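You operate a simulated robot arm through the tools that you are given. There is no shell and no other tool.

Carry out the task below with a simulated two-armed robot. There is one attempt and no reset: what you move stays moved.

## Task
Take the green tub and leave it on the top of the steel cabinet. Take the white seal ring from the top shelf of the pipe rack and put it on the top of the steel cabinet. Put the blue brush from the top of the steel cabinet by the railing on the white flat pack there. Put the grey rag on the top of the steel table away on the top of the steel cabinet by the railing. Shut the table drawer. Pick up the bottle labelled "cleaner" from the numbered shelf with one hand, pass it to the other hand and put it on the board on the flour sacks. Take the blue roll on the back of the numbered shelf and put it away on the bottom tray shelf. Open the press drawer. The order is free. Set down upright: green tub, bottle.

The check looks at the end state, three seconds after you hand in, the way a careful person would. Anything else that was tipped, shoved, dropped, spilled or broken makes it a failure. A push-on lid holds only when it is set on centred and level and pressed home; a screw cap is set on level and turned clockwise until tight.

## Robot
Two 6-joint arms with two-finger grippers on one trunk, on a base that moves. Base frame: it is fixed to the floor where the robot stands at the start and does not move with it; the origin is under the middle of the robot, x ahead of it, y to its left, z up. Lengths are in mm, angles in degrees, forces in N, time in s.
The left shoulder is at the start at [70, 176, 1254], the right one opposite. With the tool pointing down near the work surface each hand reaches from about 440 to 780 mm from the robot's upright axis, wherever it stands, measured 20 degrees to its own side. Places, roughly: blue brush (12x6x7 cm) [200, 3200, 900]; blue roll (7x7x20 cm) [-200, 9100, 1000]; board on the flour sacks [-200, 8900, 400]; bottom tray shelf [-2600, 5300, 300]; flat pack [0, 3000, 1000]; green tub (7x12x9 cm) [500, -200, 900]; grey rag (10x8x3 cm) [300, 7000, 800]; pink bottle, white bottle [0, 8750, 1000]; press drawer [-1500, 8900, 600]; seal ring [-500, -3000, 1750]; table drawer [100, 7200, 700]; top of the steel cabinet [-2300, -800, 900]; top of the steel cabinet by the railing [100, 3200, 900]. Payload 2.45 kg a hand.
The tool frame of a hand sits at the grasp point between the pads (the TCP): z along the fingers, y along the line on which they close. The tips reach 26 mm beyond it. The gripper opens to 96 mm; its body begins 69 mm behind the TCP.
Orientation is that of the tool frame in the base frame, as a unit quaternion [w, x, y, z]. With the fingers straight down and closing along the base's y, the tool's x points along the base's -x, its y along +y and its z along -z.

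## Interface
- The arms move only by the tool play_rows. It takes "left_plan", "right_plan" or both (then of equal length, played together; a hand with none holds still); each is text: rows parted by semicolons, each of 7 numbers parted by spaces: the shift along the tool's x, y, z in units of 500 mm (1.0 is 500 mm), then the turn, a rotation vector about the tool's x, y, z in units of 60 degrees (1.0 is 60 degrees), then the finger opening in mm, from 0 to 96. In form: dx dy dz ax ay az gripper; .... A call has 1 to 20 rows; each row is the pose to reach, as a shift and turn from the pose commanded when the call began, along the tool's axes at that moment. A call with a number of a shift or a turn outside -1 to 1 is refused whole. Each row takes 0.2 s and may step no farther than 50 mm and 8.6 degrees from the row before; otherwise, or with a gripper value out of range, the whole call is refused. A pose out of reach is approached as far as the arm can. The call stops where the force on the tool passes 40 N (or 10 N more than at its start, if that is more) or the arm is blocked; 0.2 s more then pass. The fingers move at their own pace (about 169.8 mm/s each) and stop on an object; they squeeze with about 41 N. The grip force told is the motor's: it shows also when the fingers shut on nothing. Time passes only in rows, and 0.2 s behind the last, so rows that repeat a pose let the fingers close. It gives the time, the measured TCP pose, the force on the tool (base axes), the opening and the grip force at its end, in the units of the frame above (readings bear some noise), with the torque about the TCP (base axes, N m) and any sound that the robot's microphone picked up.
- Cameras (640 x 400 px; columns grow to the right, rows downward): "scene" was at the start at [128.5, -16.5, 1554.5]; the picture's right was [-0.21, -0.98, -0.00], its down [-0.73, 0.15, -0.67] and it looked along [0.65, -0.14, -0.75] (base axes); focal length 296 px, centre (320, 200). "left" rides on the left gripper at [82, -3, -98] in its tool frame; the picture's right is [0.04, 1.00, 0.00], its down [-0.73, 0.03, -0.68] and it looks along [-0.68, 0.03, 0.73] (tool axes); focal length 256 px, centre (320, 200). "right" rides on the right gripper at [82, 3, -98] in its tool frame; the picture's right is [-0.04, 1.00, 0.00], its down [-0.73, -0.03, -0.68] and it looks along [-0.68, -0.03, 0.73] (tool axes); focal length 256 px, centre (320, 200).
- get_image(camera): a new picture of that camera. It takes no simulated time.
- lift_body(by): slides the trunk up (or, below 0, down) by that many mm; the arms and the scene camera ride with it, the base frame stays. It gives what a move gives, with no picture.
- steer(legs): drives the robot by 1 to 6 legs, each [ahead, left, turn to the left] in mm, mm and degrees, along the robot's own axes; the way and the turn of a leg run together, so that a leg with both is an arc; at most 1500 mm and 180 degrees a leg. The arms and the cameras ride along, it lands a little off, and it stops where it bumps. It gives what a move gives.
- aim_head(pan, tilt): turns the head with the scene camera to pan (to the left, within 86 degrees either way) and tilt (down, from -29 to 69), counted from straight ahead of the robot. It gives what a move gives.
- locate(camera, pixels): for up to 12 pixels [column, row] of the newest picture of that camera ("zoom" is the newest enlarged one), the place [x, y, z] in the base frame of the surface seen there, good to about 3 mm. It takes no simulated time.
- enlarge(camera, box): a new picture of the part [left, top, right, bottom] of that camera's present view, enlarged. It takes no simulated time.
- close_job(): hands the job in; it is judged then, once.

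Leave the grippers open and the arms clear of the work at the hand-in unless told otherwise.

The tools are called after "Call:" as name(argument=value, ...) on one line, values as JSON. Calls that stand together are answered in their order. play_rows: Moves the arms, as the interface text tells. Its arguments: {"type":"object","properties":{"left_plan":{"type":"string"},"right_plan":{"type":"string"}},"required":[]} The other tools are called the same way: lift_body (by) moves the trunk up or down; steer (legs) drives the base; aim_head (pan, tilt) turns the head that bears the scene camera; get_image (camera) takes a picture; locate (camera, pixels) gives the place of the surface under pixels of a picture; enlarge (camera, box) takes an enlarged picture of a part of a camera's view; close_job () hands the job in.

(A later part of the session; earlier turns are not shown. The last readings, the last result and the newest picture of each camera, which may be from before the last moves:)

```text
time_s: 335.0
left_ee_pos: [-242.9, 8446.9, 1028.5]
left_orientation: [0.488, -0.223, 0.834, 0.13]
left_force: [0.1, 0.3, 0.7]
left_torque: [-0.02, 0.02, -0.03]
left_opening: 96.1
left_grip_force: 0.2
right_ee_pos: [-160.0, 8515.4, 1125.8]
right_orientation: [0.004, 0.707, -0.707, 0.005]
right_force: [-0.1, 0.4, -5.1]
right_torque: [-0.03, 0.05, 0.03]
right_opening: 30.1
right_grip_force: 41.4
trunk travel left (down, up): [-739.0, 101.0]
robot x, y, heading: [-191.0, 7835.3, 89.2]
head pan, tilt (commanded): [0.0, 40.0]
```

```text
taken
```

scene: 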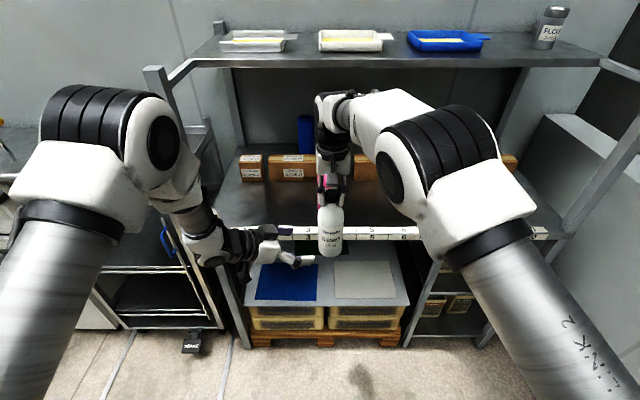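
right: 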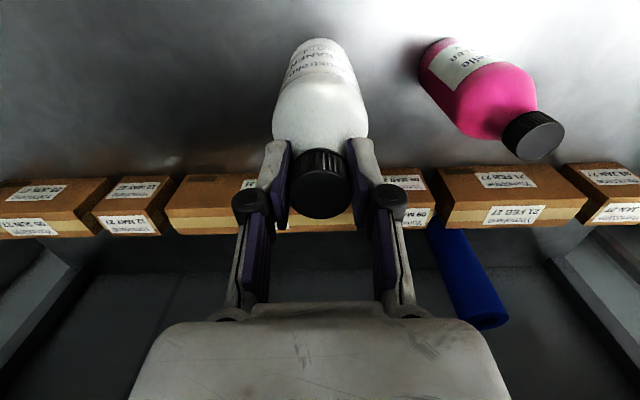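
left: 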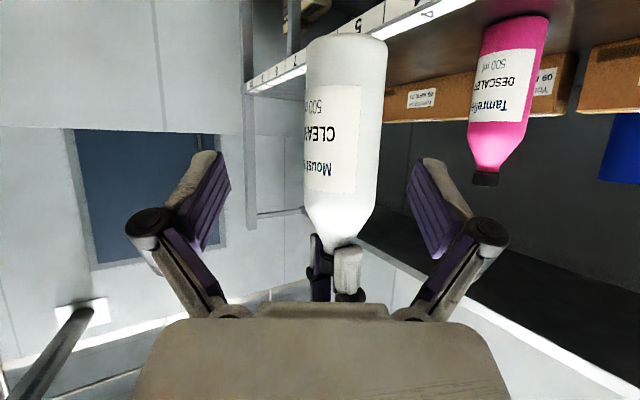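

The bottle now appears between the left fingers, a bit right of centre (345). I centre by 18 mm and advance ~80 mm toward it.

Call:
play_rows(left_plan="0 0.0352 0 0 0 0 96; -0.028 0.0352 0.048 0 0 0 96; -0.056 0.0352 0.096 0 0 0 96; -0.08 0.0352 0.137 0 0 0 96; -0.08 0.0352 0.137 0 0 0 96")

Call:
get_image(camera="left")

Call:
enlarge(camera="scene", box=[230, 150, 400, 290])

```text
time_s: 336.2
left_ee_pos: [-182.1, 8501.4, 1030.4]
left_orientation: [0.488, -0.224, 0.834, 0.13]
left_force: [0.5, 0.7, 0.1]
left_torque: [-0.02, -0.05, -0.01]
left_opening: 96.0
left_grip_force: 0.1
right_ee_pos: [-161.1, 8514.2, 1125.0]
right_orientation: [0.002, 0.707, -0.707, 0.007]
right_force: [0.1, 0.2, -4.9]
right_torque: [0.01, -0.01, 0.0]
right_opening: 30.2
right_grip_force: 41.2
trunk travel left (down, up): [-739.0, 101.0]
robot x, y, heading: [-191.4, 7838.1, 89.9]
head pan, tilt (commanded): [0.0, 40.0]
```

```text
taken
```

left: 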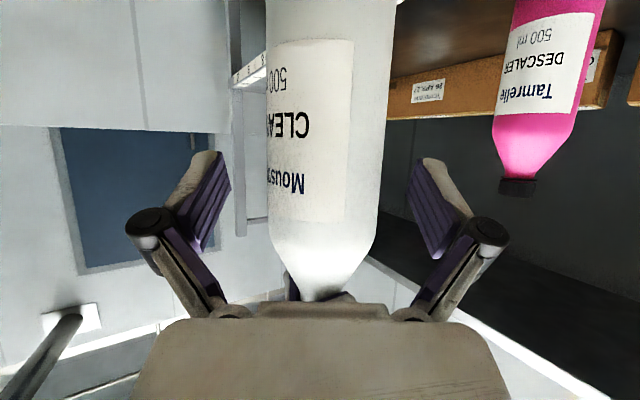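

```text
2.86 times, centred on (315, 220) of scene
```

zoom: 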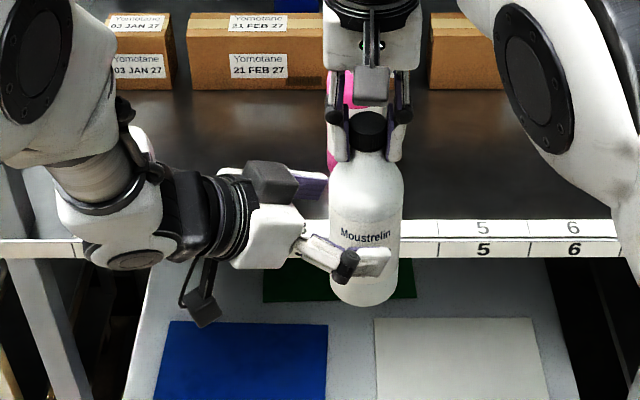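

The bottle is centred between the fingers. I advance the last 18 mm and close the left hand on the body.

Call:
play_rows(left_plan="-0.01 0 0.017 0 0 0 96; -0.0196 0 0.0338 0 0 0 96; -0.0196 0 0.0338 0 0 0 84; -0.0196 0 0.0338 0 0 0 74; -0.0196 0 0.0338 0 0 0 66; -0.0196 0 0.0338 0 0 0 56; -0.0196 0 0.0338 0 0 0 50; -0.0196 0 0.0338 0 0 0 50")

Call:
get_image(camera="left")

Call:
enlarge(camera="scene", box=[230, 150, 400, 290])

```text
time_s: 338.0
left_ee_pos: [-165.8, 8510.1, 1030.1]
left_orientation: [0.488, -0.224, 0.834, 0.13]
left_force: [-20.4, 19.9, 0.1]
left_torque: [-0.69, -0.92, 0.46]
left_opening: 64.4
left_grip_force: 40.8
right_ee_pos: [-161.4, 8513.3, 1123.7]
right_orientation: [0.005, 0.707, -0.707, 0.007]
right_force: [20.2, -20.5, 0.8]
right_torque: [-1.23, -0.94, -0.26]
right_opening: 30.3
right_grip_force: 40.9
trunk travel left (down, up): [-739.0, 101.0]
robot x, y, heading: [-191.4, 7838.7, 89.7]
head pan, tilt (commanded): [0.0, 40.0]
```

```text
taken
```

left: 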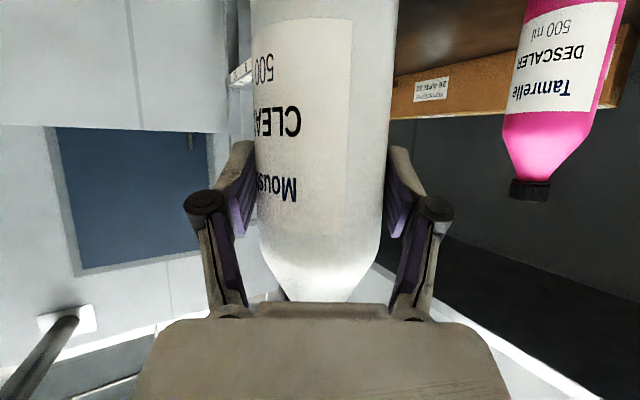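

```text
2.86 times, centred on (315, 220) of scene
```

zoom: 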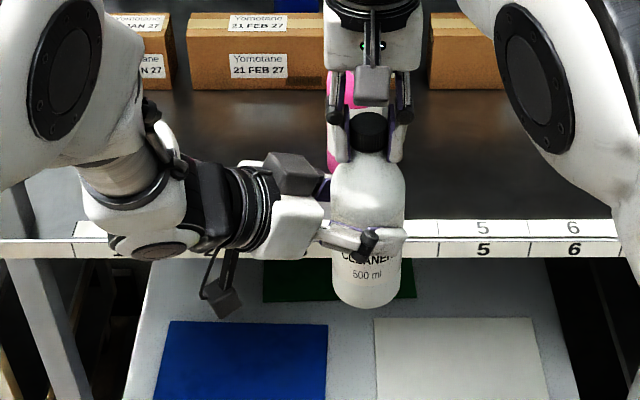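

Both hands hold it (left opening 64 mm). I open the right hand and raise it off the cap.

Call:
play_rows(right_plan="0 0 0 0 0 0 32; 0 0 0 0 0 0 36; 0 0 0 0 0 0 46; 0 0 0 0 0 0 60; 0 0 0 0 0 0 64; 0 0 -0.04 0 0 0 64; 0 0 -0.1 0 0 0 64; 0 0 -0.16 0 0 0 64; 0 0 -0.2 0 0 0 64; 0 0 -0.2 0 0 0 64")

Call:
get_image(camera="scene")

Call:
get_image(camera="left")

```text
time_s: 340.2
left_ee_pos: [-166.8, 8508.8, 1028.9]
left_orientation: [0.489, -0.222, 0.834, 0.129]
left_force: [-0.4, -0.3, 0.1]
left_torque: [-0.04, 0.07, 0.02]
left_opening: 64.7
left_grip_force: 41.4
right_ee_pos: [-162.4, 8515.9, 1226.6]
right_orientation: [-0.004, -0.707, 0.707, -0.006]
right_force: [-0.5, 0.1, 0.0]
right_torque: [0.0, 0.02, -0.01]
right_opening: 64.0
right_grip_force: 0.0
trunk travel left (down, up): [-739.0, 101.0]
robot x, y, heading: [-192.5, 7833.7, 90.1]
head pan, tilt (commanded): [0.0, 40.0]
```

```text
taken
```

scene: 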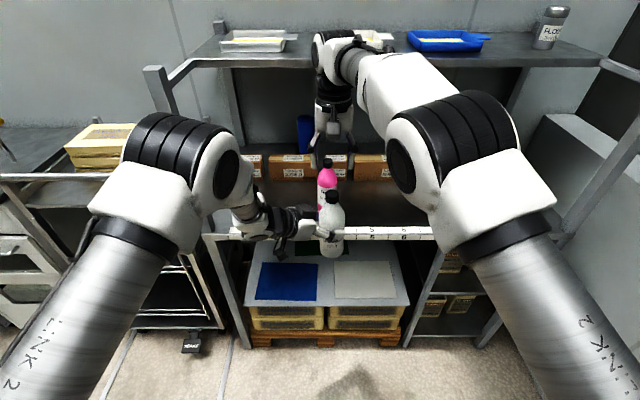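

```text
taken
```

left: 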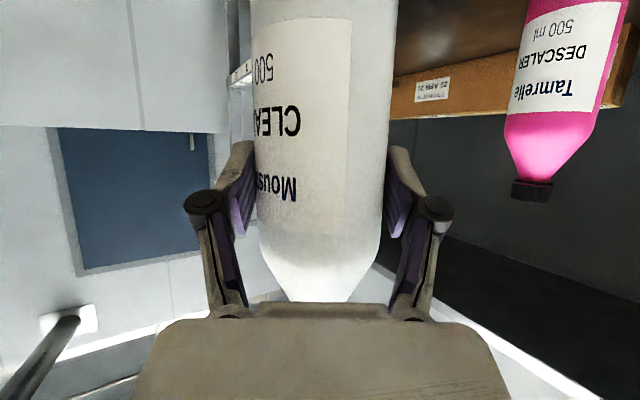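

The left hand holds the bottle alone. I take a closer look to be sure it hangs upright and free.

Call:
enlarge(camera="scene", box=[230, 150, 400, 290])

Call:
locate(camera="zoom", pixels=[[380, 130], [395, 100], [378, 280], [375, 300], [370, 170], [378, 260]])

```text
2.86 times, centred on (315, 220) of scene
```

zoom: 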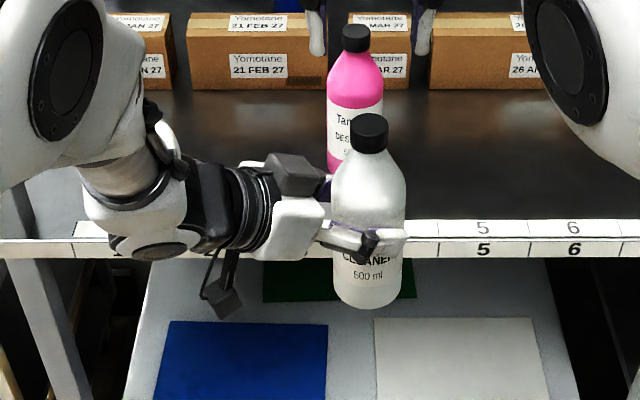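

```text
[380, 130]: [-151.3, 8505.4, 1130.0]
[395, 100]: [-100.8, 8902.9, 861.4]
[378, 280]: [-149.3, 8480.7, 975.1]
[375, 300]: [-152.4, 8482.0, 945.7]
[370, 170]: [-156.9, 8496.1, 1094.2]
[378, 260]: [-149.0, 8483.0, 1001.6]
```

Upright and free. I tuck the right hand back: sideways first, then in and down.

Call:
play_rows(right_plan="0 -0.08 0 0 0 0 64; 0.02 -0.16 0 0 0 0 80; 0.08 -0.23 0 0 0 0 96; 0.15 -0.29 0.02 0 0 0 96; 0.22 -0.35 0.05 0 0 0 96; 0.29 -0.41 0.08 0 0 0 96; 0.36 -0.46 0.11 0 0 0 96; 0.43 -0.51 0.13 0 0 0 96; 0.5 -0.56 0.15 0 0 0 96; 0.57 -0.61 0.17 0 0 0 96; 0.636 -0.662 0.192 0 0 0 96; 0.636 -0.662 0.192 0 0 0 96")

Call:
get_image(camera="scene")

```text
time_s: 342.8
left_ee_pos: [-166.7, 8511.2, 1028.5]
left_orientation: [0.489, -0.223, 0.833, 0.129]
left_force: [-0.6, 0.6, 0.2]
left_torque: [-0.02, 0.01, -0.03]
left_opening: 64.3
left_grip_force: 40.8
right_ee_pos: [167.0, 8197.0, 1134.0]
right_orientation: [-0.003, -0.707, 0.708, -0.006]
right_force: [-0.6, 0.7, -0.6]
right_torque: [-0.01, 0.0, 0.01]
right_opening: 95.7
right_grip_force: 0.1
trunk travel left (down, up): [-739.0, 101.0]
robot x, y, heading: [-190.2, 7836.0, 89.7]
head pan, tilt (commanded): [0.0, 40.0]
```

```text
taken
```

scene: 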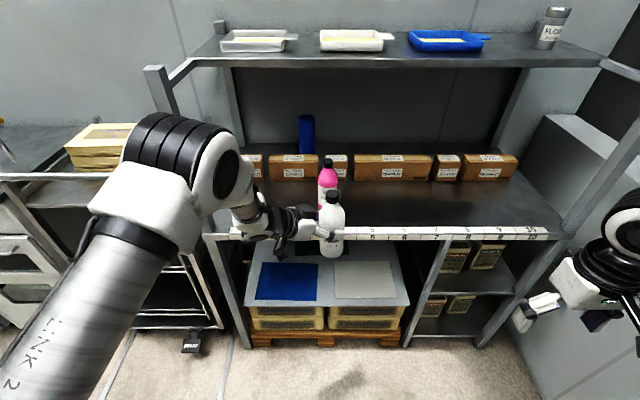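

Now lower the trunk 480 mm, so the bottle's base comes to about 55 mm above board height, still in front of the shelf; then look at the board.

Call:
lift_body(by=-480)

Call:
aim_head(pan=0, tilt=30)

Call:
get_image(camera="scene")

Call:
get_image(camera="left")

```text
refused: -480 is not a number from -400 to 400
```

```text
time_s: 343.5
left_ee_pos: [-165.3, 8510.5, 1028.8]
left_orientation: [0.489, -0.223, 0.833, 0.13]
left_force: [-0.2, 0.0, 0.3]
left_torque: [-0.01, 0.05, -0.01]
left_opening: 64.6
left_grip_force: 41.2
right_ee_pos: [169.0, 8197.4, 1134.7]
right_orientation: [-0.004, -0.707, 0.707, -0.006]
right_force: [0.0, 0.1, -0.4]
right_torque: [0.01, 0.0, -0.01]
right_opening: 95.9
right_grip_force: 0.0
trunk travel left (down, up): [-739.0, 101.0]
robot x, y, heading: [-194.0, 7838.4, 89.6]
head pan, tilt (commanded): [0.0, 30.0]
```

```text
taken
```

scene: 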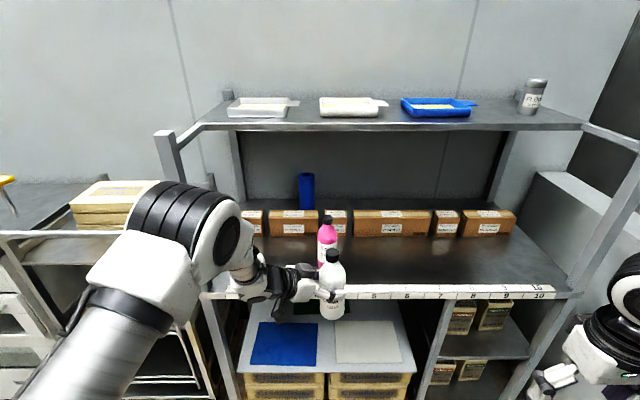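

```text
taken
```

left: 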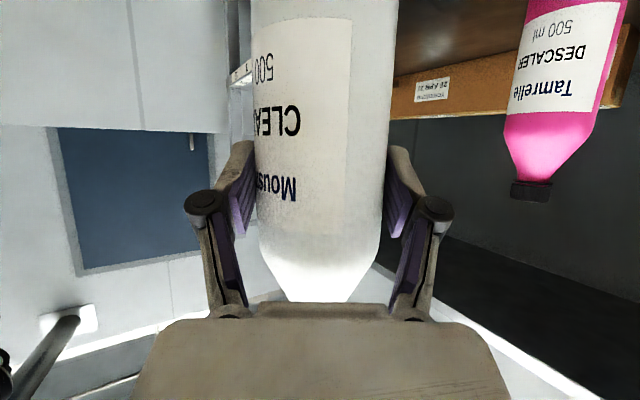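

One lift call is limited to 400 mm; I lower in two calls (240 + 240).

Call:
lift_body(by=-240)

Call:
lift_body(by=-240)

Call:
get_image(camera="scene")

Call:
get_image(camera="left")

```text
time_s: 346.0
left_ee_pos: [-164.7, 8510.0, 789.3]
left_orientation: [0.488, -0.223, 0.834, 0.13]
left_force: [-0.1, 0.2, 0.1]
left_torque: [-0.01, 0.03, -0.01]
left_opening: 64.7
left_grip_force: 41.4
right_ee_pos: [168.8, 8195.2, 894.3]
right_orientation: [-0.004, -0.706, 0.708, -0.006]
right_force: [0.3, -0.3, 0.0]
right_torque: [0.0, 0.0, 0.0]
right_opening: 95.8
right_grip_force: 0.1
trunk travel left (down, up): [-499.0, 341.0]
robot x, y, heading: [-192.2, 7833.9, 89.7]
head pan, tilt (commanded): [0.0, 30.0]
```

```text
time_s: 348.5
left_ee_pos: [-165.6, 8509.0, 549.7]
left_orientation: [0.489, -0.222, 0.834, 0.129]
left_force: [0.3, -0.2, -0.4]
left_torque: [-0.01, 0.07, 0.01]
left_opening: 64.5
left_grip_force: 40.9
right_ee_pos: [168.6, 8196.5, 654.8]
right_orientation: [-0.004, -0.707, 0.707, -0.007]
right_force: [-0.2, 0.1, 0.1]
right_torque: [0.0, -0.01, 0.01]
right_opening: 96.1
right_grip_force: 0.1
trunk travel left (down, up): [-259.0, 581.0]
robot x, y, heading: [-191.2, 7834.3, 89.6]
head pan, tilt (commanded): [0.0, 30.0]
```

```text
taken
```

scene: 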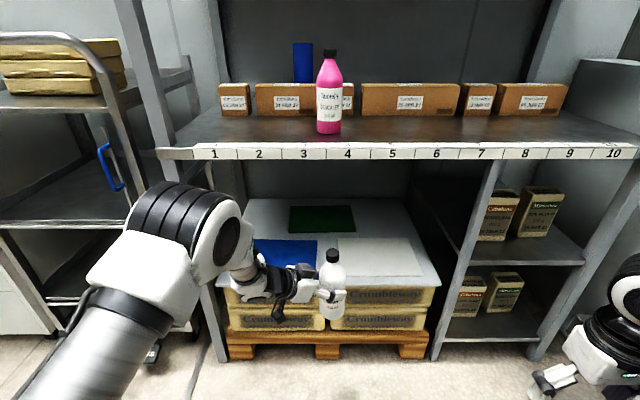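

```text
taken
```

left: 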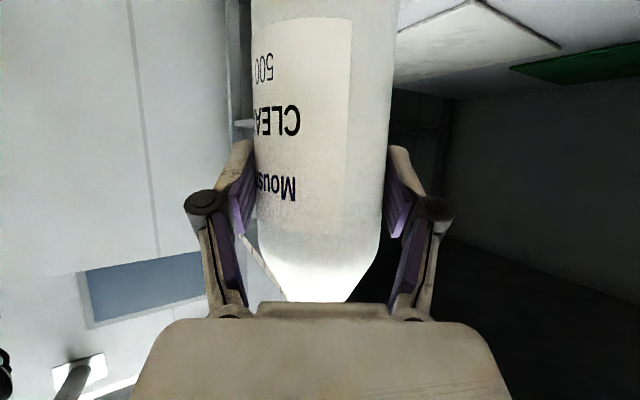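

Good view of the board. I enlarge and measure the gap between the blue and white mats and the area behind.

Call:
enlarge(camera="scene", box=[220, 180, 450, 320])

Call:
locate(camera="zoom", pixels=[[270, 170], [270, 205], [327, 165], [335, 190], [295, 170], [300, 150], [200, 120], [190, 70], [375, 72], [550, 255], [590, 280], [460, 130]])

```text
2.78 times, centred on (335, 250) of scene
```

zoom: 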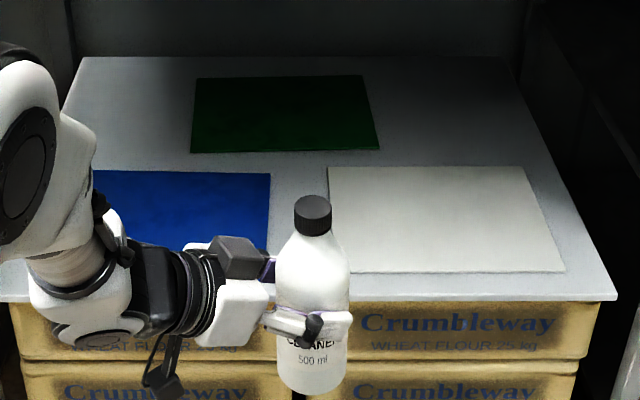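

```text
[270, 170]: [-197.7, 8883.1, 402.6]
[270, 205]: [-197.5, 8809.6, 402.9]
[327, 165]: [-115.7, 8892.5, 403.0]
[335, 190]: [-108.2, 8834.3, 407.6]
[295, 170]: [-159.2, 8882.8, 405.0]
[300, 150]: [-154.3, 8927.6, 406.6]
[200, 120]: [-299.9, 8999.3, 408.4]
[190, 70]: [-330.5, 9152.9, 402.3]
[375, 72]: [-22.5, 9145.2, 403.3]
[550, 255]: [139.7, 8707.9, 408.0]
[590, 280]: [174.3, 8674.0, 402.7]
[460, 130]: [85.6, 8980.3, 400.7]
```

Gap between mats: x −198…−114; the bottle (Ø65) fits centred at x≈−156. I locate the bottle's axis now from its front line and cap.

Call:
locate(camera="zoom", pixels=[[313, 370], [313, 385], [280, 365], [343, 365], [313, 205], [298, 215], [328, 215], [315, 280], [280, 280], [345, 280], [255, 255], [345, 245]])

```text
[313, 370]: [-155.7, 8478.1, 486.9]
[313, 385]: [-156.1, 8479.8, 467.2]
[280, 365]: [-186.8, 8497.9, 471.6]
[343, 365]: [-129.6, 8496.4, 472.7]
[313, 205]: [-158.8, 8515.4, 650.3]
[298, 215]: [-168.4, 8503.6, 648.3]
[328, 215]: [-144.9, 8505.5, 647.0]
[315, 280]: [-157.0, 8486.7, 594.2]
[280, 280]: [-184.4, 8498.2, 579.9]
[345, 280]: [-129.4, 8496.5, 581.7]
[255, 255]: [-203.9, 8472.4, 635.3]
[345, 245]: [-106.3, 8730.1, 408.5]
```

Bottle axis ≈ (−158,8511), base z≈459. I drive ahead 195 mm, bringing it over the board's front part.

Call:
steer(legs=[[195, 0, 0]])

Call:
get_image(camera="scene")

Call:
enlarge(camera="scene", box=[230, 190, 450, 340])

Call:
get_image(camera="left")

```text
time_s: 350.1
left_ee_pos: [-163.6, 8703.9, 549.4]
left_orientation: [0.489, -0.222, 0.834, 0.128]
left_force: [0.0, 0.4, 0.7]
left_torque: [0.0, 0.02, -0.01]
left_opening: 64.5
left_grip_force: 40.7
right_ee_pos: [169.6, 8389.8, 653.8]
right_orientation: [-0.004, -0.706, 0.708, -0.005]
right_force: [0.1, 0.8, -0.1]
right_torque: [0.0, 0.0, -0.01]
right_opening: 96.1
right_grip_force: 0.1
trunk travel left (down, up): [-259.0, 581.0]
robot x, y, heading: [-191.7, 8032.0, 89.4]
head pan, tilt (commanded): [0.0, 30.0]
```

```text
taken
```

scene: 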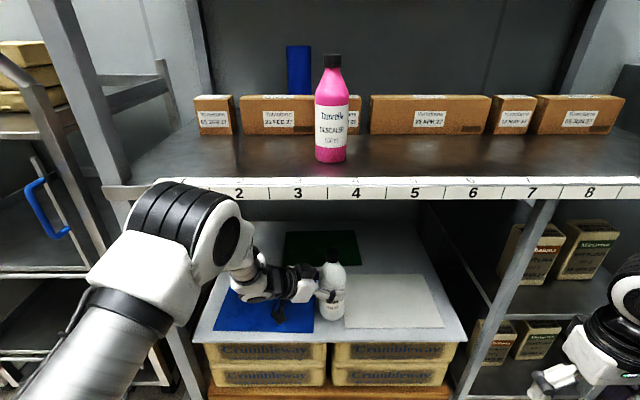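

```text
2.67 times, centred on (340, 265) of scene
```

zoom: 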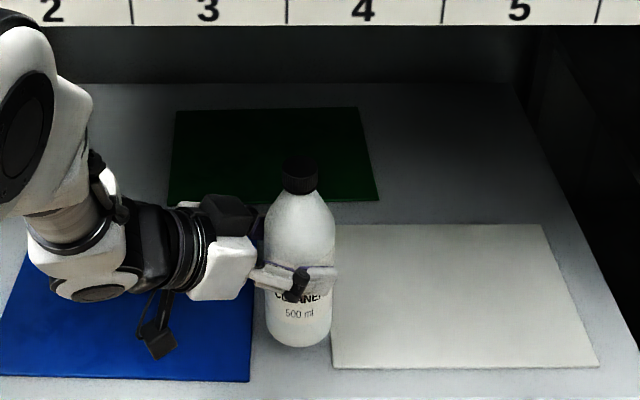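

```text
taken
```

left: 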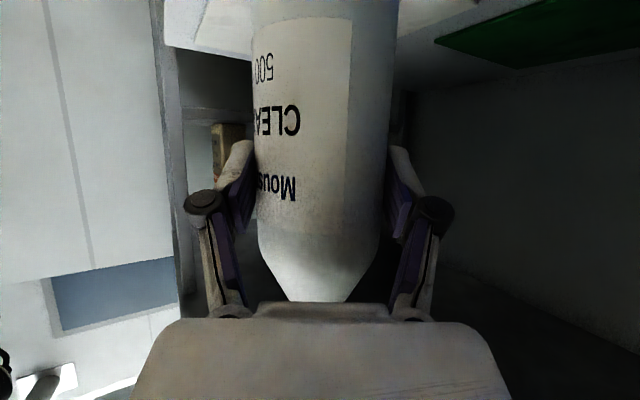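

I measure mat edges at the front: blue right edge (250,372), (251,340); white left edge (331,362), (334,320); bottle bottom sides.

Call:
locate(camera="zoom", pixels=[[247, 372], [253, 372], [247, 345], [254, 345], [329, 362], [335, 362], [332, 325], [338, 325], [270, 330], [327, 330], [298, 335], [290, 390]])

```text
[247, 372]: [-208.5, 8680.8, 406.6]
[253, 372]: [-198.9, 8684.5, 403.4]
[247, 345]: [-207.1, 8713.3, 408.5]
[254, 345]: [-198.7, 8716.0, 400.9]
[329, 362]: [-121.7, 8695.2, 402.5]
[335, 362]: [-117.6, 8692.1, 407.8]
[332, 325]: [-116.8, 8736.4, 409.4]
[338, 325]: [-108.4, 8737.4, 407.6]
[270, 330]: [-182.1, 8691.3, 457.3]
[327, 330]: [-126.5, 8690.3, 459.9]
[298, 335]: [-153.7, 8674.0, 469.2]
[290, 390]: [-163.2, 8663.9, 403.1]
```

The bottle stands over x≈−154; the gap's middle is −160. I shift it 6 mm left and 18 mm ahead, then lower the trunk 45 mm.

Call:
play_rows(left_plan="-0.0037 0.0372 0.0066 0 0 0 50; -0.0037 0.0372 0.0066 0 0 0 50")

Call:
lift_body(by=-44)

Call:
enlarge(camera="scene", box=[230, 190, 450, 340])

Call:
locate(camera="zoom", pixels=[[292, 345], [265, 335], [320, 335], [292, 330], [250, 360], [327, 360]])

```text
time_s: 350.6
left_ee_pos: [-170.3, 8721.7, 549.1]
left_orientation: [0.488, -0.223, 0.834, 0.13]
left_force: [-0.1, -0.5, 0.4]
left_torque: [-0.03, 0.03, 0.01]
left_opening: 64.5
left_grip_force: 41.0
right_ee_pos: [171.3, 8390.1, 653.0]
right_orientation: [-0.004, -0.707, 0.708, -0.006]
right_force: [0.3, -0.1, -0.3]
right_torque: [0.05, -0.01, 0.01]
right_opening: 96.0
right_grip_force: 0.0
trunk travel left (down, up): [-259.0, 581.0]
robot x, y, heading: [-188.2, 8033.7, 89.7]
head pan, tilt (commanded): [0.0, 30.0]
```

```text
time_s: 351.5
left_ee_pos: [-169.7, 8721.4, 506.0]
left_orientation: [0.489, -0.222, 0.834, 0.129]
left_force: [-0.7, -0.6, 0.3]
left_torque: [-0.02, 0.06, 0.01]
left_opening: 64.3
left_grip_force: 41.2
right_ee_pos: [169.7, 8388.3, 610.5]
right_orientation: [-0.004, -0.706, 0.708, -0.006]
right_force: [-0.9, 0.3, 0.9]
right_torque: [0.02, 0.0, 0.01]
right_opening: 95.8
right_grip_force: 0.1
trunk travel left (down, up): [-215.0, 625.0]
robot x, y, heading: [-189.8, 8030.3, 89.4]
head pan, tilt (commanded): [0.0, 30.0]
```

```text
2.67 times, centred on (340, 265) of scene
```

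zoom: 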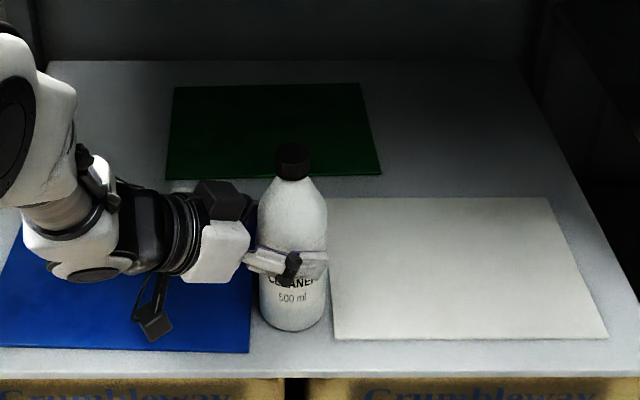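

```text
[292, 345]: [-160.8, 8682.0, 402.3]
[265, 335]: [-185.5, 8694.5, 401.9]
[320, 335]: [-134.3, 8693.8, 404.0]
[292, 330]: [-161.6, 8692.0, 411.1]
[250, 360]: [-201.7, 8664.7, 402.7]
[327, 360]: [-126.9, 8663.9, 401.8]
```

Centred in the gap, base ~10 mm above the board. I lower in 2 mm steps with the arm.

Call:
play_rows(left_plan="0.007 0 0.0039 0 0 0 50; 0.0105 0 0.0059 0 0 0 50; 0.014 0 0.0079 0 0 0 50; 0.014 0 0.0079 0 0 0 50")

```text
time_s: 352.5
left_ee_pos: [-168.7, 8721.6, 502.5]
left_orientation: [0.49, -0.221, 0.833, 0.132]
left_force: [1.9, 2.9, 27.0]
left_torque: [-0.02, 0.38, -0.15]
left_opening: 64.3
left_grip_force: 40.9
right_ee_pos: [171.1, 8386.9, 612.1]
right_orientation: [-0.003, -0.707, 0.708, -0.004]
right_force: [-0.4, 0.8, -0.1]
right_torque: [-0.01, -0.02, -0.03]
right_opening: 96.0
right_grip_force: 0.1
trunk travel left (down, up): [-215.0, 625.0]
robot x, y, heading: [-192.0, 8034.0, 89.7]
head pan, tilt (commanded): [0.0, 30.0]
```

Contact with 27 N – a bit firm; I ease up 3 mm, then open slowly.

Call:
play_rows(left_plan="-0.0044 0 -0.0025 0 0 0 50; -0.0044 0 -0.0025 0 0 0 50")

```text
time_s: 353.1
left_ee_pos: [-169.0, 8722.1, 503.2]
left_orientation: [0.489, -0.221, 0.833, 0.13]
left_force: [4.9, 8.9, 20.7]
left_torque: [0.7, -0.01, -0.13]
left_opening: 64.4
left_grip_force: 41.3
right_ee_pos: [171.6, 8388.9, 610.9]
right_orientation: [-0.004, -0.706, 0.708, -0.005]
right_force: [1.0, -0.1, -0.1]
right_torque: [0.0, -0.01, -0.01]
right_opening: 95.9
right_grip_force: 0.1
trunk travel left (down, up): [-215.0, 625.0]
robot x, y, heading: [-188.8, 8031.9, 89.5]
head pan, tilt (commanded): [0.0, 30.0]
```

Still ~20 N; I ease 2 mm more and check.

Call:
play_rows(left_plan="-0.0035 0 -0.002 0 0 0 50; -0.0035 0 -0.002 0 0 0 50")

Call:
enlarge(camera="scene", box=[270, 220, 390, 320])

```text
time_s: 353.7
left_ee_pos: [-170.3, 8720.4, 502.4]
left_orientation: [0.489, -0.222, 0.834, 0.129]
left_force: [4.2, 4.2, 9.7]
left_torque: [0.66, -0.13, -0.15]
left_opening: 64.5
left_grip_force: 41.0
right_ee_pos: [171.2, 8387.6, 610.8]
right_orientation: [-0.004, -0.707, 0.707, -0.005]
right_force: [0.4, 0.4, -1.0]
right_torque: [-0.02, -0.01, -0.01]
right_opening: 95.9
right_grip_force: 0.1
trunk travel left (down, up): [-215.0, 625.0]
robot x, y, heading: [-189.0, 8031.8, 89.8]
head pan, tilt (commanded): [0.0, 30.0]
```

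```text
4.00 times, centred on (330, 270) of scene
```

zoom: 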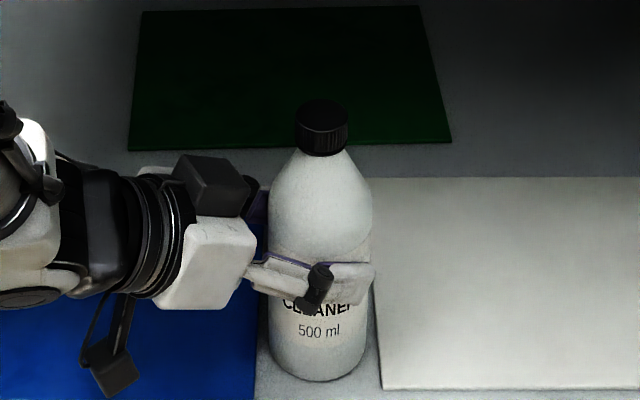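

The bottle stands upright on the bare board between the mats (9.7 N). I open the left hand and withdraw along the finger direction.

Call:
play_rows(left_plan="0 0 0 0 0 0 65; 0 0 0 0 0 0 68; 0 0 0 0 0 0 74; 0 0 0 0 0 0 84; 0 0 0 0 0 0 94; 0 0 0 0 0 0 96; 0 0 -0.04 0 0 0 96; 0 0 -0.1 0 0 0 96; 0 0 -0.16 0 0 0 96; 0 0 -0.22 0 0 0 96; 0 0 -0.22 0 0 0 96")

Call:
get_image(camera="scene")

Call:
enlarge(camera="scene", box=[270, 220, 390, 320])

```text
time_s: 356.1
left_ee_pos: [-253.5, 8673.2, 556.4]
left_orientation: [0.488, -0.223, 0.834, 0.13]
left_force: [-0.5, 0.2, -0.5]
left_torque: [0.0, -0.02, -0.01]
left_opening: 96.3
left_grip_force: 0.1
right_ee_pos: [171.0, 8389.4, 611.0]
right_orientation: [-0.003, -0.706, 0.708, -0.005]
right_force: [-0.6, 0.0, 0.1]
right_torque: [0.02, -0.01, 0.03]
right_opening: 96.1
right_grip_force: 0.0
trunk travel left (down, up): [-215.0, 625.0]
robot x, y, heading: [-193.1, 8026.9, 89.7]
head pan, tilt (commanded): [0.0, 30.0]
```

```text
taken
```

scene: 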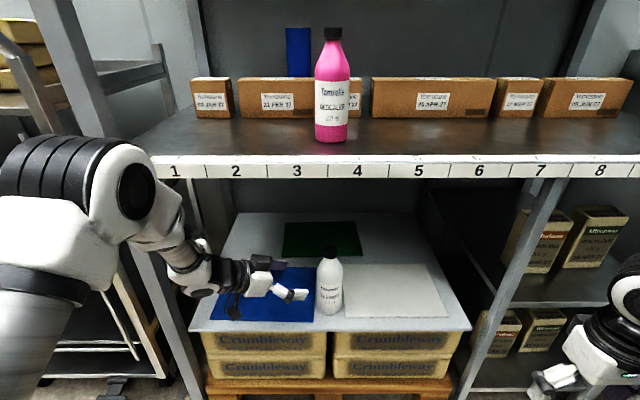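

```text
4.00 times, centred on (330, 270) of scene
```

zoom: 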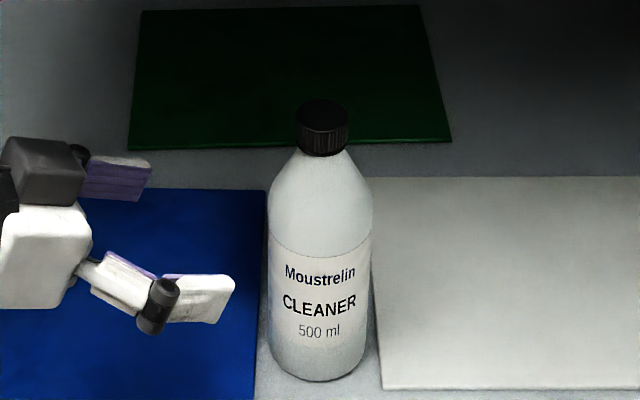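

The bottle stands on the board. Next the blue roll. I back the robot off 380 mm and raise the trunk to its usual height.

Call:
steer(legs=[[-380, 0, 0]])

Call:
lift_body(by=262)

Call:
lift_body(by=262)

Call:
aim_head(pan=0, tilt=25)

Call:
get_image(camera="scene")

```text
time_s: 358.5
left_ee_pos: [-256.2, 8289.2, 556.6]
left_orientation: [0.49, -0.221, 0.833, 0.129]
left_force: [-0.2, -0.2, 0.3]
left_torque: [0.03, -0.02, -0.01]
left_opening: 96.1
left_grip_force: 0.1
right_ee_pos: [167.6, 8005.7, 610.6]
right_orientation: [0.003, 0.707, -0.707, 0.005]
right_force: [-0.2, 0.6, 0.0]
right_torque: [-0.02, -0.02, 0.01]
right_opening: 95.9
right_grip_force: 0.1
trunk travel left (down, up): [-215.0, 625.0]
robot x, y, heading: [-189.7, 7646.7, 89.7]
head pan, tilt (commanded): [0.0, 30.0]
```

```text
time_s: 361.2
left_ee_pos: [-256.0, 8290.6, 818.3]
left_orientation: [0.488, -0.223, 0.834, 0.13]
left_force: [-0.9, 0.4, 0.0]
left_torque: [0.0, 0.01, -0.02]
left_opening: 96.0
left_grip_force: 0.0
right_ee_pos: [167.8, 8005.8, 873.1]
right_orientation: [0.003, 0.707, -0.707, 0.006]
right_force: [-0.3, -0.3, 0.1]
right_torque: [-0.01, 0.03, -0.03]
right_opening: 96.0
right_grip_force: 0.0
trunk travel left (down, up): [-477.0, 363.0]
robot x, y, heading: [-194.9, 7644.4, 89.7]
head pan, tilt (commanded): [0.0, 30.0]
```

```text
time_s: 363.9
left_ee_pos: [-255.1, 8290.8, 1081.8]
left_orientation: [0.489, -0.223, 0.833, 0.13]
left_force: [0.4, -0.2, 0.1]
left_torque: [-0.04, -0.02, -0.01]
left_opening: 96.2
left_grip_force: 0.1
right_ee_pos: [168.8, 8006.1, 1134.1]
right_orientation: [-0.003, -0.707, 0.707, -0.005]
right_force: [0.0, 1.0, -0.8]
right_torque: [-0.03, 0.0, -0.02]
right_opening: 95.8
right_grip_force: 0.1
trunk travel left (down, up): [-739.0, 101.0]
robot x, y, heading: [-192.5, 7645.6, 89.8]
head pan, tilt (commanded): [0.0, 30.0]
```

```text
time_s: 364.6
left_ee_pos: [-255.5, 8289.8, 1080.1]
left_orientation: [0.489, -0.223, 0.833, 0.13]
left_force: [0.5, -0.2, -0.2]
left_torque: [0.0, -0.01, 0.02]
left_opening: 96.1
left_grip_force: 0.0
right_ee_pos: [167.8, 8006.5, 1133.9]
right_orientation: [-0.003, -0.707, 0.707, -0.006]
right_force: [0.1, -0.3, -0.3]
right_torque: [-0.03, -0.02, 0.04]
right_opening: 95.9
right_grip_force: 0.1
trunk travel left (down, up): [-739.0, 101.0]
robot x, y, heading: [-196.0, 7644.5, 89.8]
head pan, tilt (commanded): [0.0, 25.0]
```

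```text
taken
```

scene: 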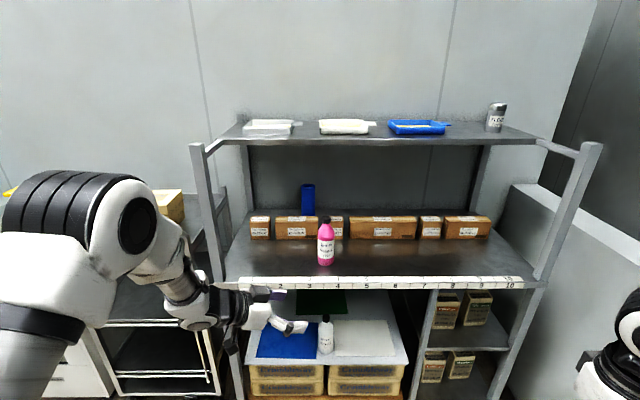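

I enlarge the roll and boxes and measure them, including the upper shelf's underside.

Call:
enlarge(camera="scene", box=[230, 120, 390, 280])

Call:
locate(camera="zoom", pixels=[[310, 165], [310, 185], [285, 200], [335, 200], [310, 225], [280, 245], [345, 245], [265, 238], [310, 238], [200, 245], [330, 40], [330, 62]])

```text
2.50 times, centred on (310, 200) of scene
```

zoom: 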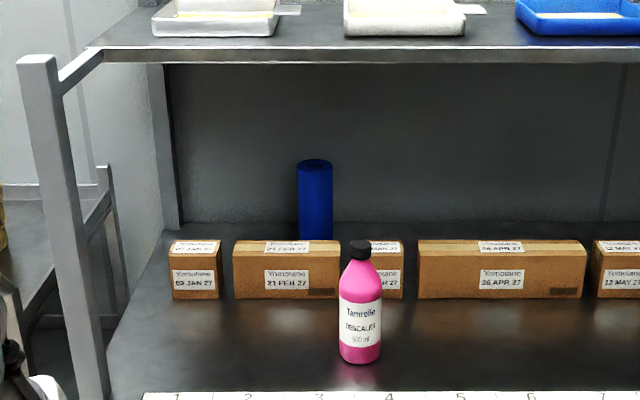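

```text
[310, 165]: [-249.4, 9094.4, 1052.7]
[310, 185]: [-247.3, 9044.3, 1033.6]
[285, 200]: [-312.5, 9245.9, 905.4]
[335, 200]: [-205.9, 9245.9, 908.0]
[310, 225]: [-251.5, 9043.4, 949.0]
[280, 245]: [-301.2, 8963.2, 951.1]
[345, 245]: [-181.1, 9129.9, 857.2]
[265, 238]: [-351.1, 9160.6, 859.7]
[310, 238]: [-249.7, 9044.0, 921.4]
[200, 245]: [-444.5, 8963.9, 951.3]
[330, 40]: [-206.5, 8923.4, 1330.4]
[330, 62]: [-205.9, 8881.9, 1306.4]
```

More precise: roll edges (300,215), (329,215), top rim; box 2 corners.

Call:
locate(camera="zoom", pixels=[[301, 215], [315, 215], [329, 215], [315, 163], [303, 168], [328, 168], [236, 280], [336, 280], [290, 280], [290, 257], [290, 242], [360, 250]])

Call:
enlarge(camera="scene", box=[290, 170, 330, 220])

```text
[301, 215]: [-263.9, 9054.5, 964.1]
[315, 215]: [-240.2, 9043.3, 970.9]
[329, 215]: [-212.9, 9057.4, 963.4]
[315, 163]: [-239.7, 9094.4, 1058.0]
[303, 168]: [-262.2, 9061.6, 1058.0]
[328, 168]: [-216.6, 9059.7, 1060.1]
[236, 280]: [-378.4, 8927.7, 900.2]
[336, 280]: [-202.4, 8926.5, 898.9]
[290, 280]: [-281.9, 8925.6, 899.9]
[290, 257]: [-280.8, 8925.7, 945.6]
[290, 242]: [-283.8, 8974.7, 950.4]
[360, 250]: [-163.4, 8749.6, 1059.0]
```

```text
8.00 times, centred on (310, 195) of scene
```

zoom: 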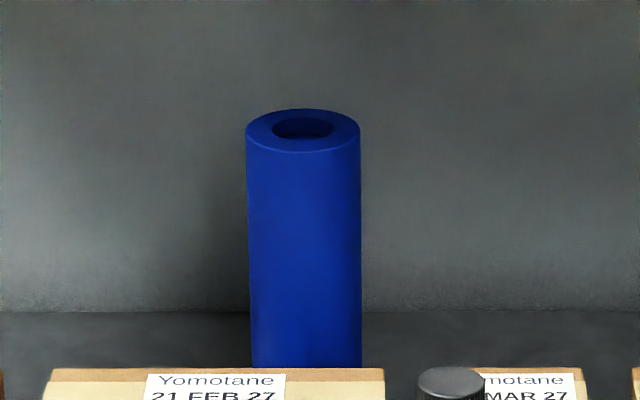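

Roll axis ≈ (−240,9076), top z 1060; boxes in front reach z 951 (y 8926–8990); upper shelf underside ≈1300 from y 8882. I turn the left hand to point nearly ahead (15° inward) by yawing +45° while moving out a bit.

Call:
play_rows(left_plan="0.0077 0.066 -0.0139 0 0 0 96; 0.0155 0.132 -0.0277 0 0 0 96; 0.0232 0.198 -0.0416 0 0 0 96; 0.0232 0.198 -0.0416 -0.109 0 -0.061 96; 0.0232 0.198 -0.0416 -0.218 0 -0.123 96; 0.0232 0.198 -0.0416 -0.327 0 -0.184 96; 0.0232 0.198 -0.0416 -0.436 0 -0.245 96; 0.0232 0.198 -0.0416 -0.545 0 -0.307 96; 0.0232 0.198 -0.0416 -0.654 0 -0.368 96; 0.0232 0.198 -0.0416 -0.654 0 -0.368 96")

Call:
play_rows(left_plan="0 0 0 0 -0.083 0 96; 0 0 0 0 -0.167 0 96; 0 0 0 0 -0.25 0 96; 0 0 0 0 -0.25 0 96")

Call:
get_image(camera="left")

Call:
get_image(camera="scene")

```text
time_s: 366.8
left_ee_pos: [-325.7, 8364.0, 1082.3]
left_orientation: [0.401, -0.526, 0.685, 0.306]
left_force: [0.9, 0.8, -0.2]
left_torque: [0.04, -0.02, 0.0]
left_opening: 95.9
left_grip_force: 0.1
right_ee_pos: [167.4, 8006.6, 1135.1]
right_orientation: [-0.003, -0.707, 0.708, -0.005]
right_force: [0.1, 0.7, -0.5]
right_torque: [0.01, 0.01, -0.04]
right_opening: 96.0
right_grip_force: 0.0
trunk travel left (down, up): [-739.0, 101.0]
robot x, y, heading: [-197.1, 7649.3, 89.7]
head pan, tilt (commanded): [0.0, 25.0]
```

```text
time_s: 367.8
left_ee_pos: [-325.7, 8364.1, 1081.2]
left_orientation: [0.488, -0.48, 0.627, 0.372]
left_force: [-0.4, 1.3, -0.1]
left_torque: [-0.01, 0.0, 0.01]
left_opening: 96.2
left_grip_force: 0.1
right_ee_pos: [170.4, 8006.1, 1134.1]
right_orientation: [0.004, 0.707, -0.707, 0.005]
right_force: [0.4, 0.0, -0.5]
right_torque: [-0.01, 0.01, 0.01]
right_opening: 96.0
right_grip_force: 0.1
trunk travel left (down, up): [-739.0, 101.0]
robot x, y, heading: [-198.0, 7646.6, 89.6]
head pan, tilt (commanded): [0.0, 25.0]
```

```text
taken
```

left: 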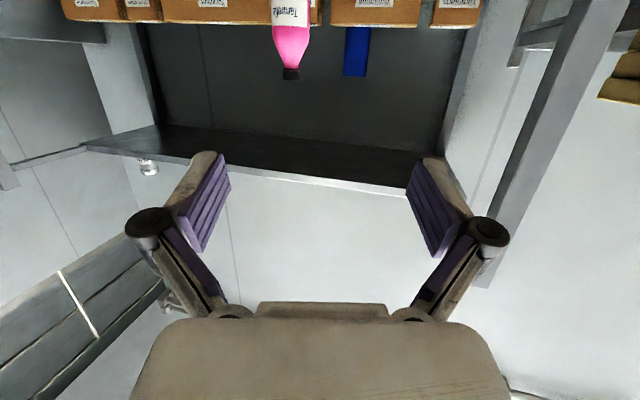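

```text
taken
```

scene: 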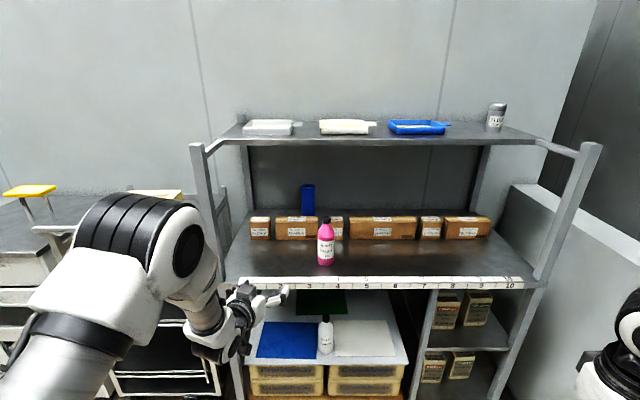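

The hand now points 15° right, 14° down. To pass left of the pink bottle I enter along that direction: first slide left 108 mm, then diagonally 560 ahead / 153 right, staying at z 1081 (above the boxes).

Call:
steer(legs=[[0, 108, 0.3], [500, -137, 0]])

Call:
get_image(camera="scene")

Call:
get_image(camera="left")

```text
time_s: 371.6
left_ee_pos: [-299.4, 8862.0, 1080.6]
left_orientation: [0.487, -0.482, 0.626, 0.373]
left_force: [-0.4, 0.2, -0.3]
left_torque: [0.0, 0.02, 0.01]
left_opening: 96.1
left_grip_force: 0.1
right_ee_pos: [195.5, 8506.1, 1135.0]
right_orientation: [0.003, 0.709, -0.705, 0.005]
right_force: [0.0, 0.1, -1.4]
right_torque: [0.04, -0.03, -0.03]
right_opening: 96.1
right_grip_force: 0.1
trunk travel left (down, up): [-739.0, 101.0]
robot x, y, heading: [-159.9, 8149.1, 90.2]
head pan, tilt (commanded): [0.0, 25.0]
```

```text
taken
```

scene: 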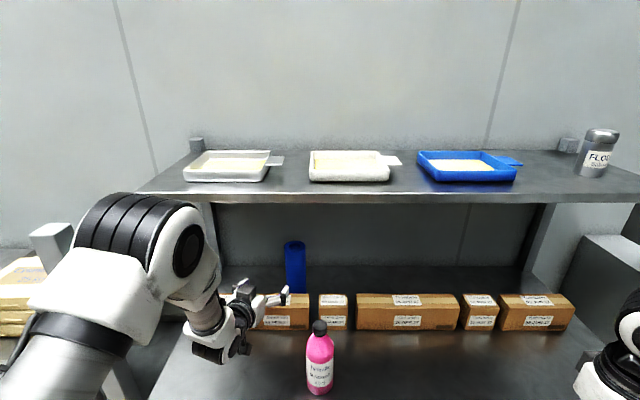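

```text
taken
```

left: 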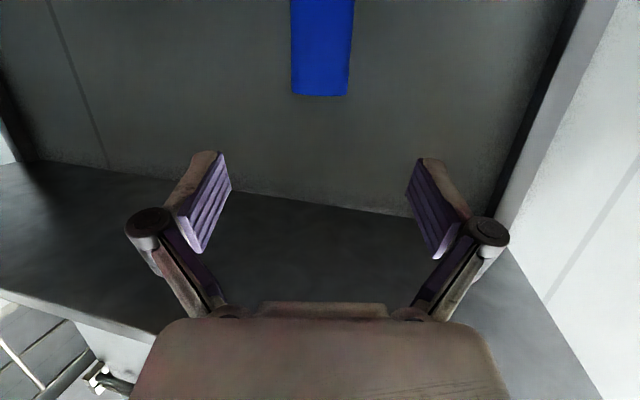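

The roll is right in line (column 320). I drive 108 mm further ahead (29 right), then will extend the arm.

Call:
steer(legs=[[108, -29, 0]])

Call:
get_image(camera="left")

Call:
get_image(camera="scene")

```text
time_s: 372.8
left_ee_pos: [-270.4, 8969.1, 1081.6]
left_orientation: [0.487, -0.482, 0.626, 0.373]
left_force: [-1.0, -0.1, -0.4]
left_torque: [0.01, -0.03, 0.01]
left_opening: 96.0
left_grip_force: 0.1
right_ee_pos: [225.5, 8612.9, 1135.5]
right_orientation: [0.003, 0.709, -0.706, 0.005]
right_force: [0.8, -0.5, 0.8]
right_torque: [0.0, 0.01, 0.0]
right_opening: 96.0
right_grip_force: 0.1
trunk travel left (down, up): [-739.0, 101.0]
robot x, y, heading: [-134.9, 8252.9, 90.0]
head pan, tilt (commanded): [0.0, 25.0]
```

```text
taken
```

left: 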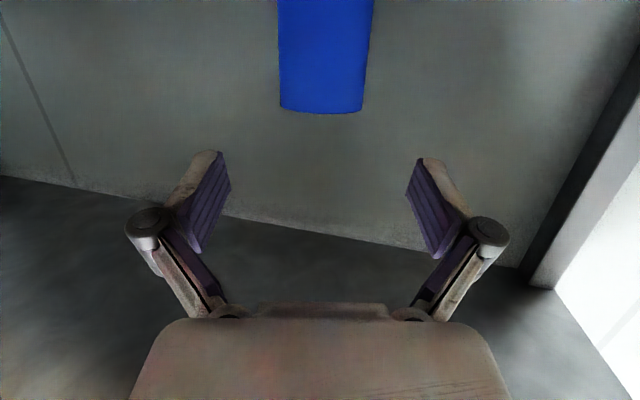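

```text
taken
```

scene: 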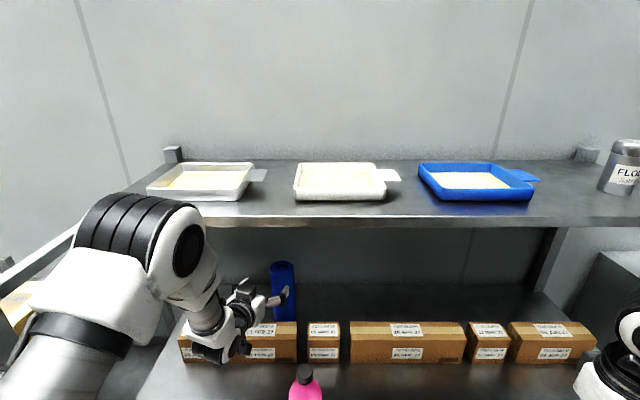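

Lateral error ~1 mm. I extend the arm 103 mm along the finger direction at this height, so the fingers straddle the roll's top.

Call:
play_rows(left_plan="-0.0127 -0.0026 0.05 0 0 0 96; -0.0255 -0.0026 0.1 0 0 0 96; -0.0382 -0.0026 0.15 0 0 0 96; -0.0509 -0.0026 0.1996 0 0 0 96; -0.0509 -0.0026 0.1996 0 0 0 96")

Call:
get_image(camera="left")

Call:
enlarge(camera="scene", box=[180, 240, 340, 360])

```text
time_s: 374.0
left_ee_pos: [-241.0, 9069.2, 1079.5]
left_orientation: [0.487, -0.482, 0.625, 0.374]
left_force: [0.5, -0.4, -0.5]
left_torque: [-0.05, 0.01, -0.01]
left_opening: 95.9
left_grip_force: 0.1
right_ee_pos: [226.1, 8614.1, 1134.4]
right_orientation: [0.003, 0.709, -0.705, 0.006]
right_force: [-1.0, -0.3, 0.3]
right_torque: [0.04, 0.02, 0.0]
right_opening: 96.1
right_grip_force: 0.1
trunk travel left (down, up): [-739.0, 101.0]
robot x, y, heading: [-135.4, 8253.6, 90.0]
head pan, tilt (commanded): [0.0, 25.0]
```

```text
taken
```

left: 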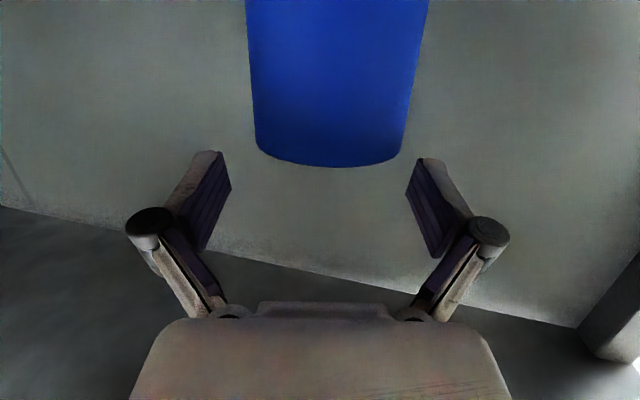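

```text
3.33 times, centred on (260, 300) of scene
```

zoom: 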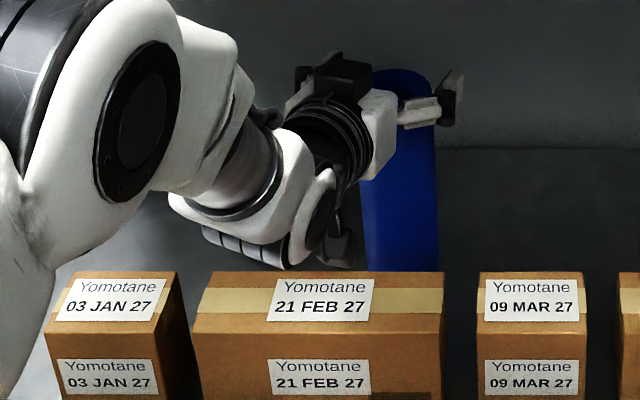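

The roll sits ~10 px right of centre; I shift 4.5 mm that way, then lower 33 mm around its top.

Call:
play_rows(left_plan="0 0.009 0 0 0 0 96; 0.02 0.009 0.0052 0 0 0 96; 0.04 0.009 0.0102 0 0 0 96; 0.06 0.009 0.0153 0 0 0 96; 0.06 0.009 0.0153 0 0 0 96")

Call:
get_image(camera="left")

Call:
enlarge(camera="scene", box=[180, 240, 340, 360])

```text
time_s: 375.2
left_ee_pos: [-245.4, 9070.2, 1048.7]
left_orientation: [0.486, -0.482, 0.625, 0.374]
left_force: [-0.3, 0.1, -0.5]
left_torque: [-0.03, -0.02, -0.02]
left_opening: 96.2
left_grip_force: 0.1
right_ee_pos: [225.8, 8614.8, 1134.6]
right_orientation: [0.003, 0.709, -0.705, 0.005]
right_force: [0.3, 0.2, -0.5]
right_torque: [-0.03, 0.04, 0.0]
right_opening: 96.2
right_grip_force: 0.1
trunk travel left (down, up): [-739.0, 101.0]
robot x, y, heading: [-134.1, 8255.2, 89.9]
head pan, tilt (commanded): [0.0, 25.0]
```

```text
taken
```

left: 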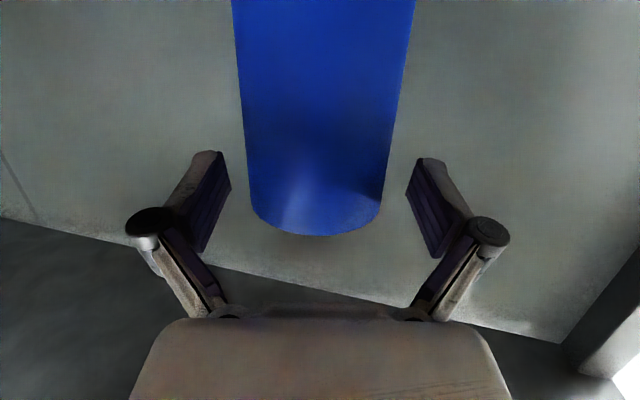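

```text
3.33 times, centred on (260, 300) of scene
```

zoom: 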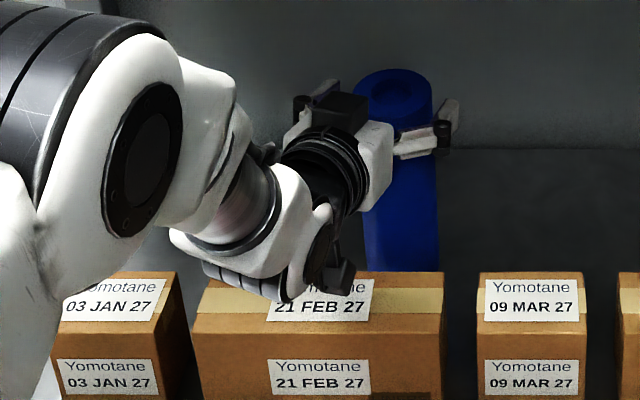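

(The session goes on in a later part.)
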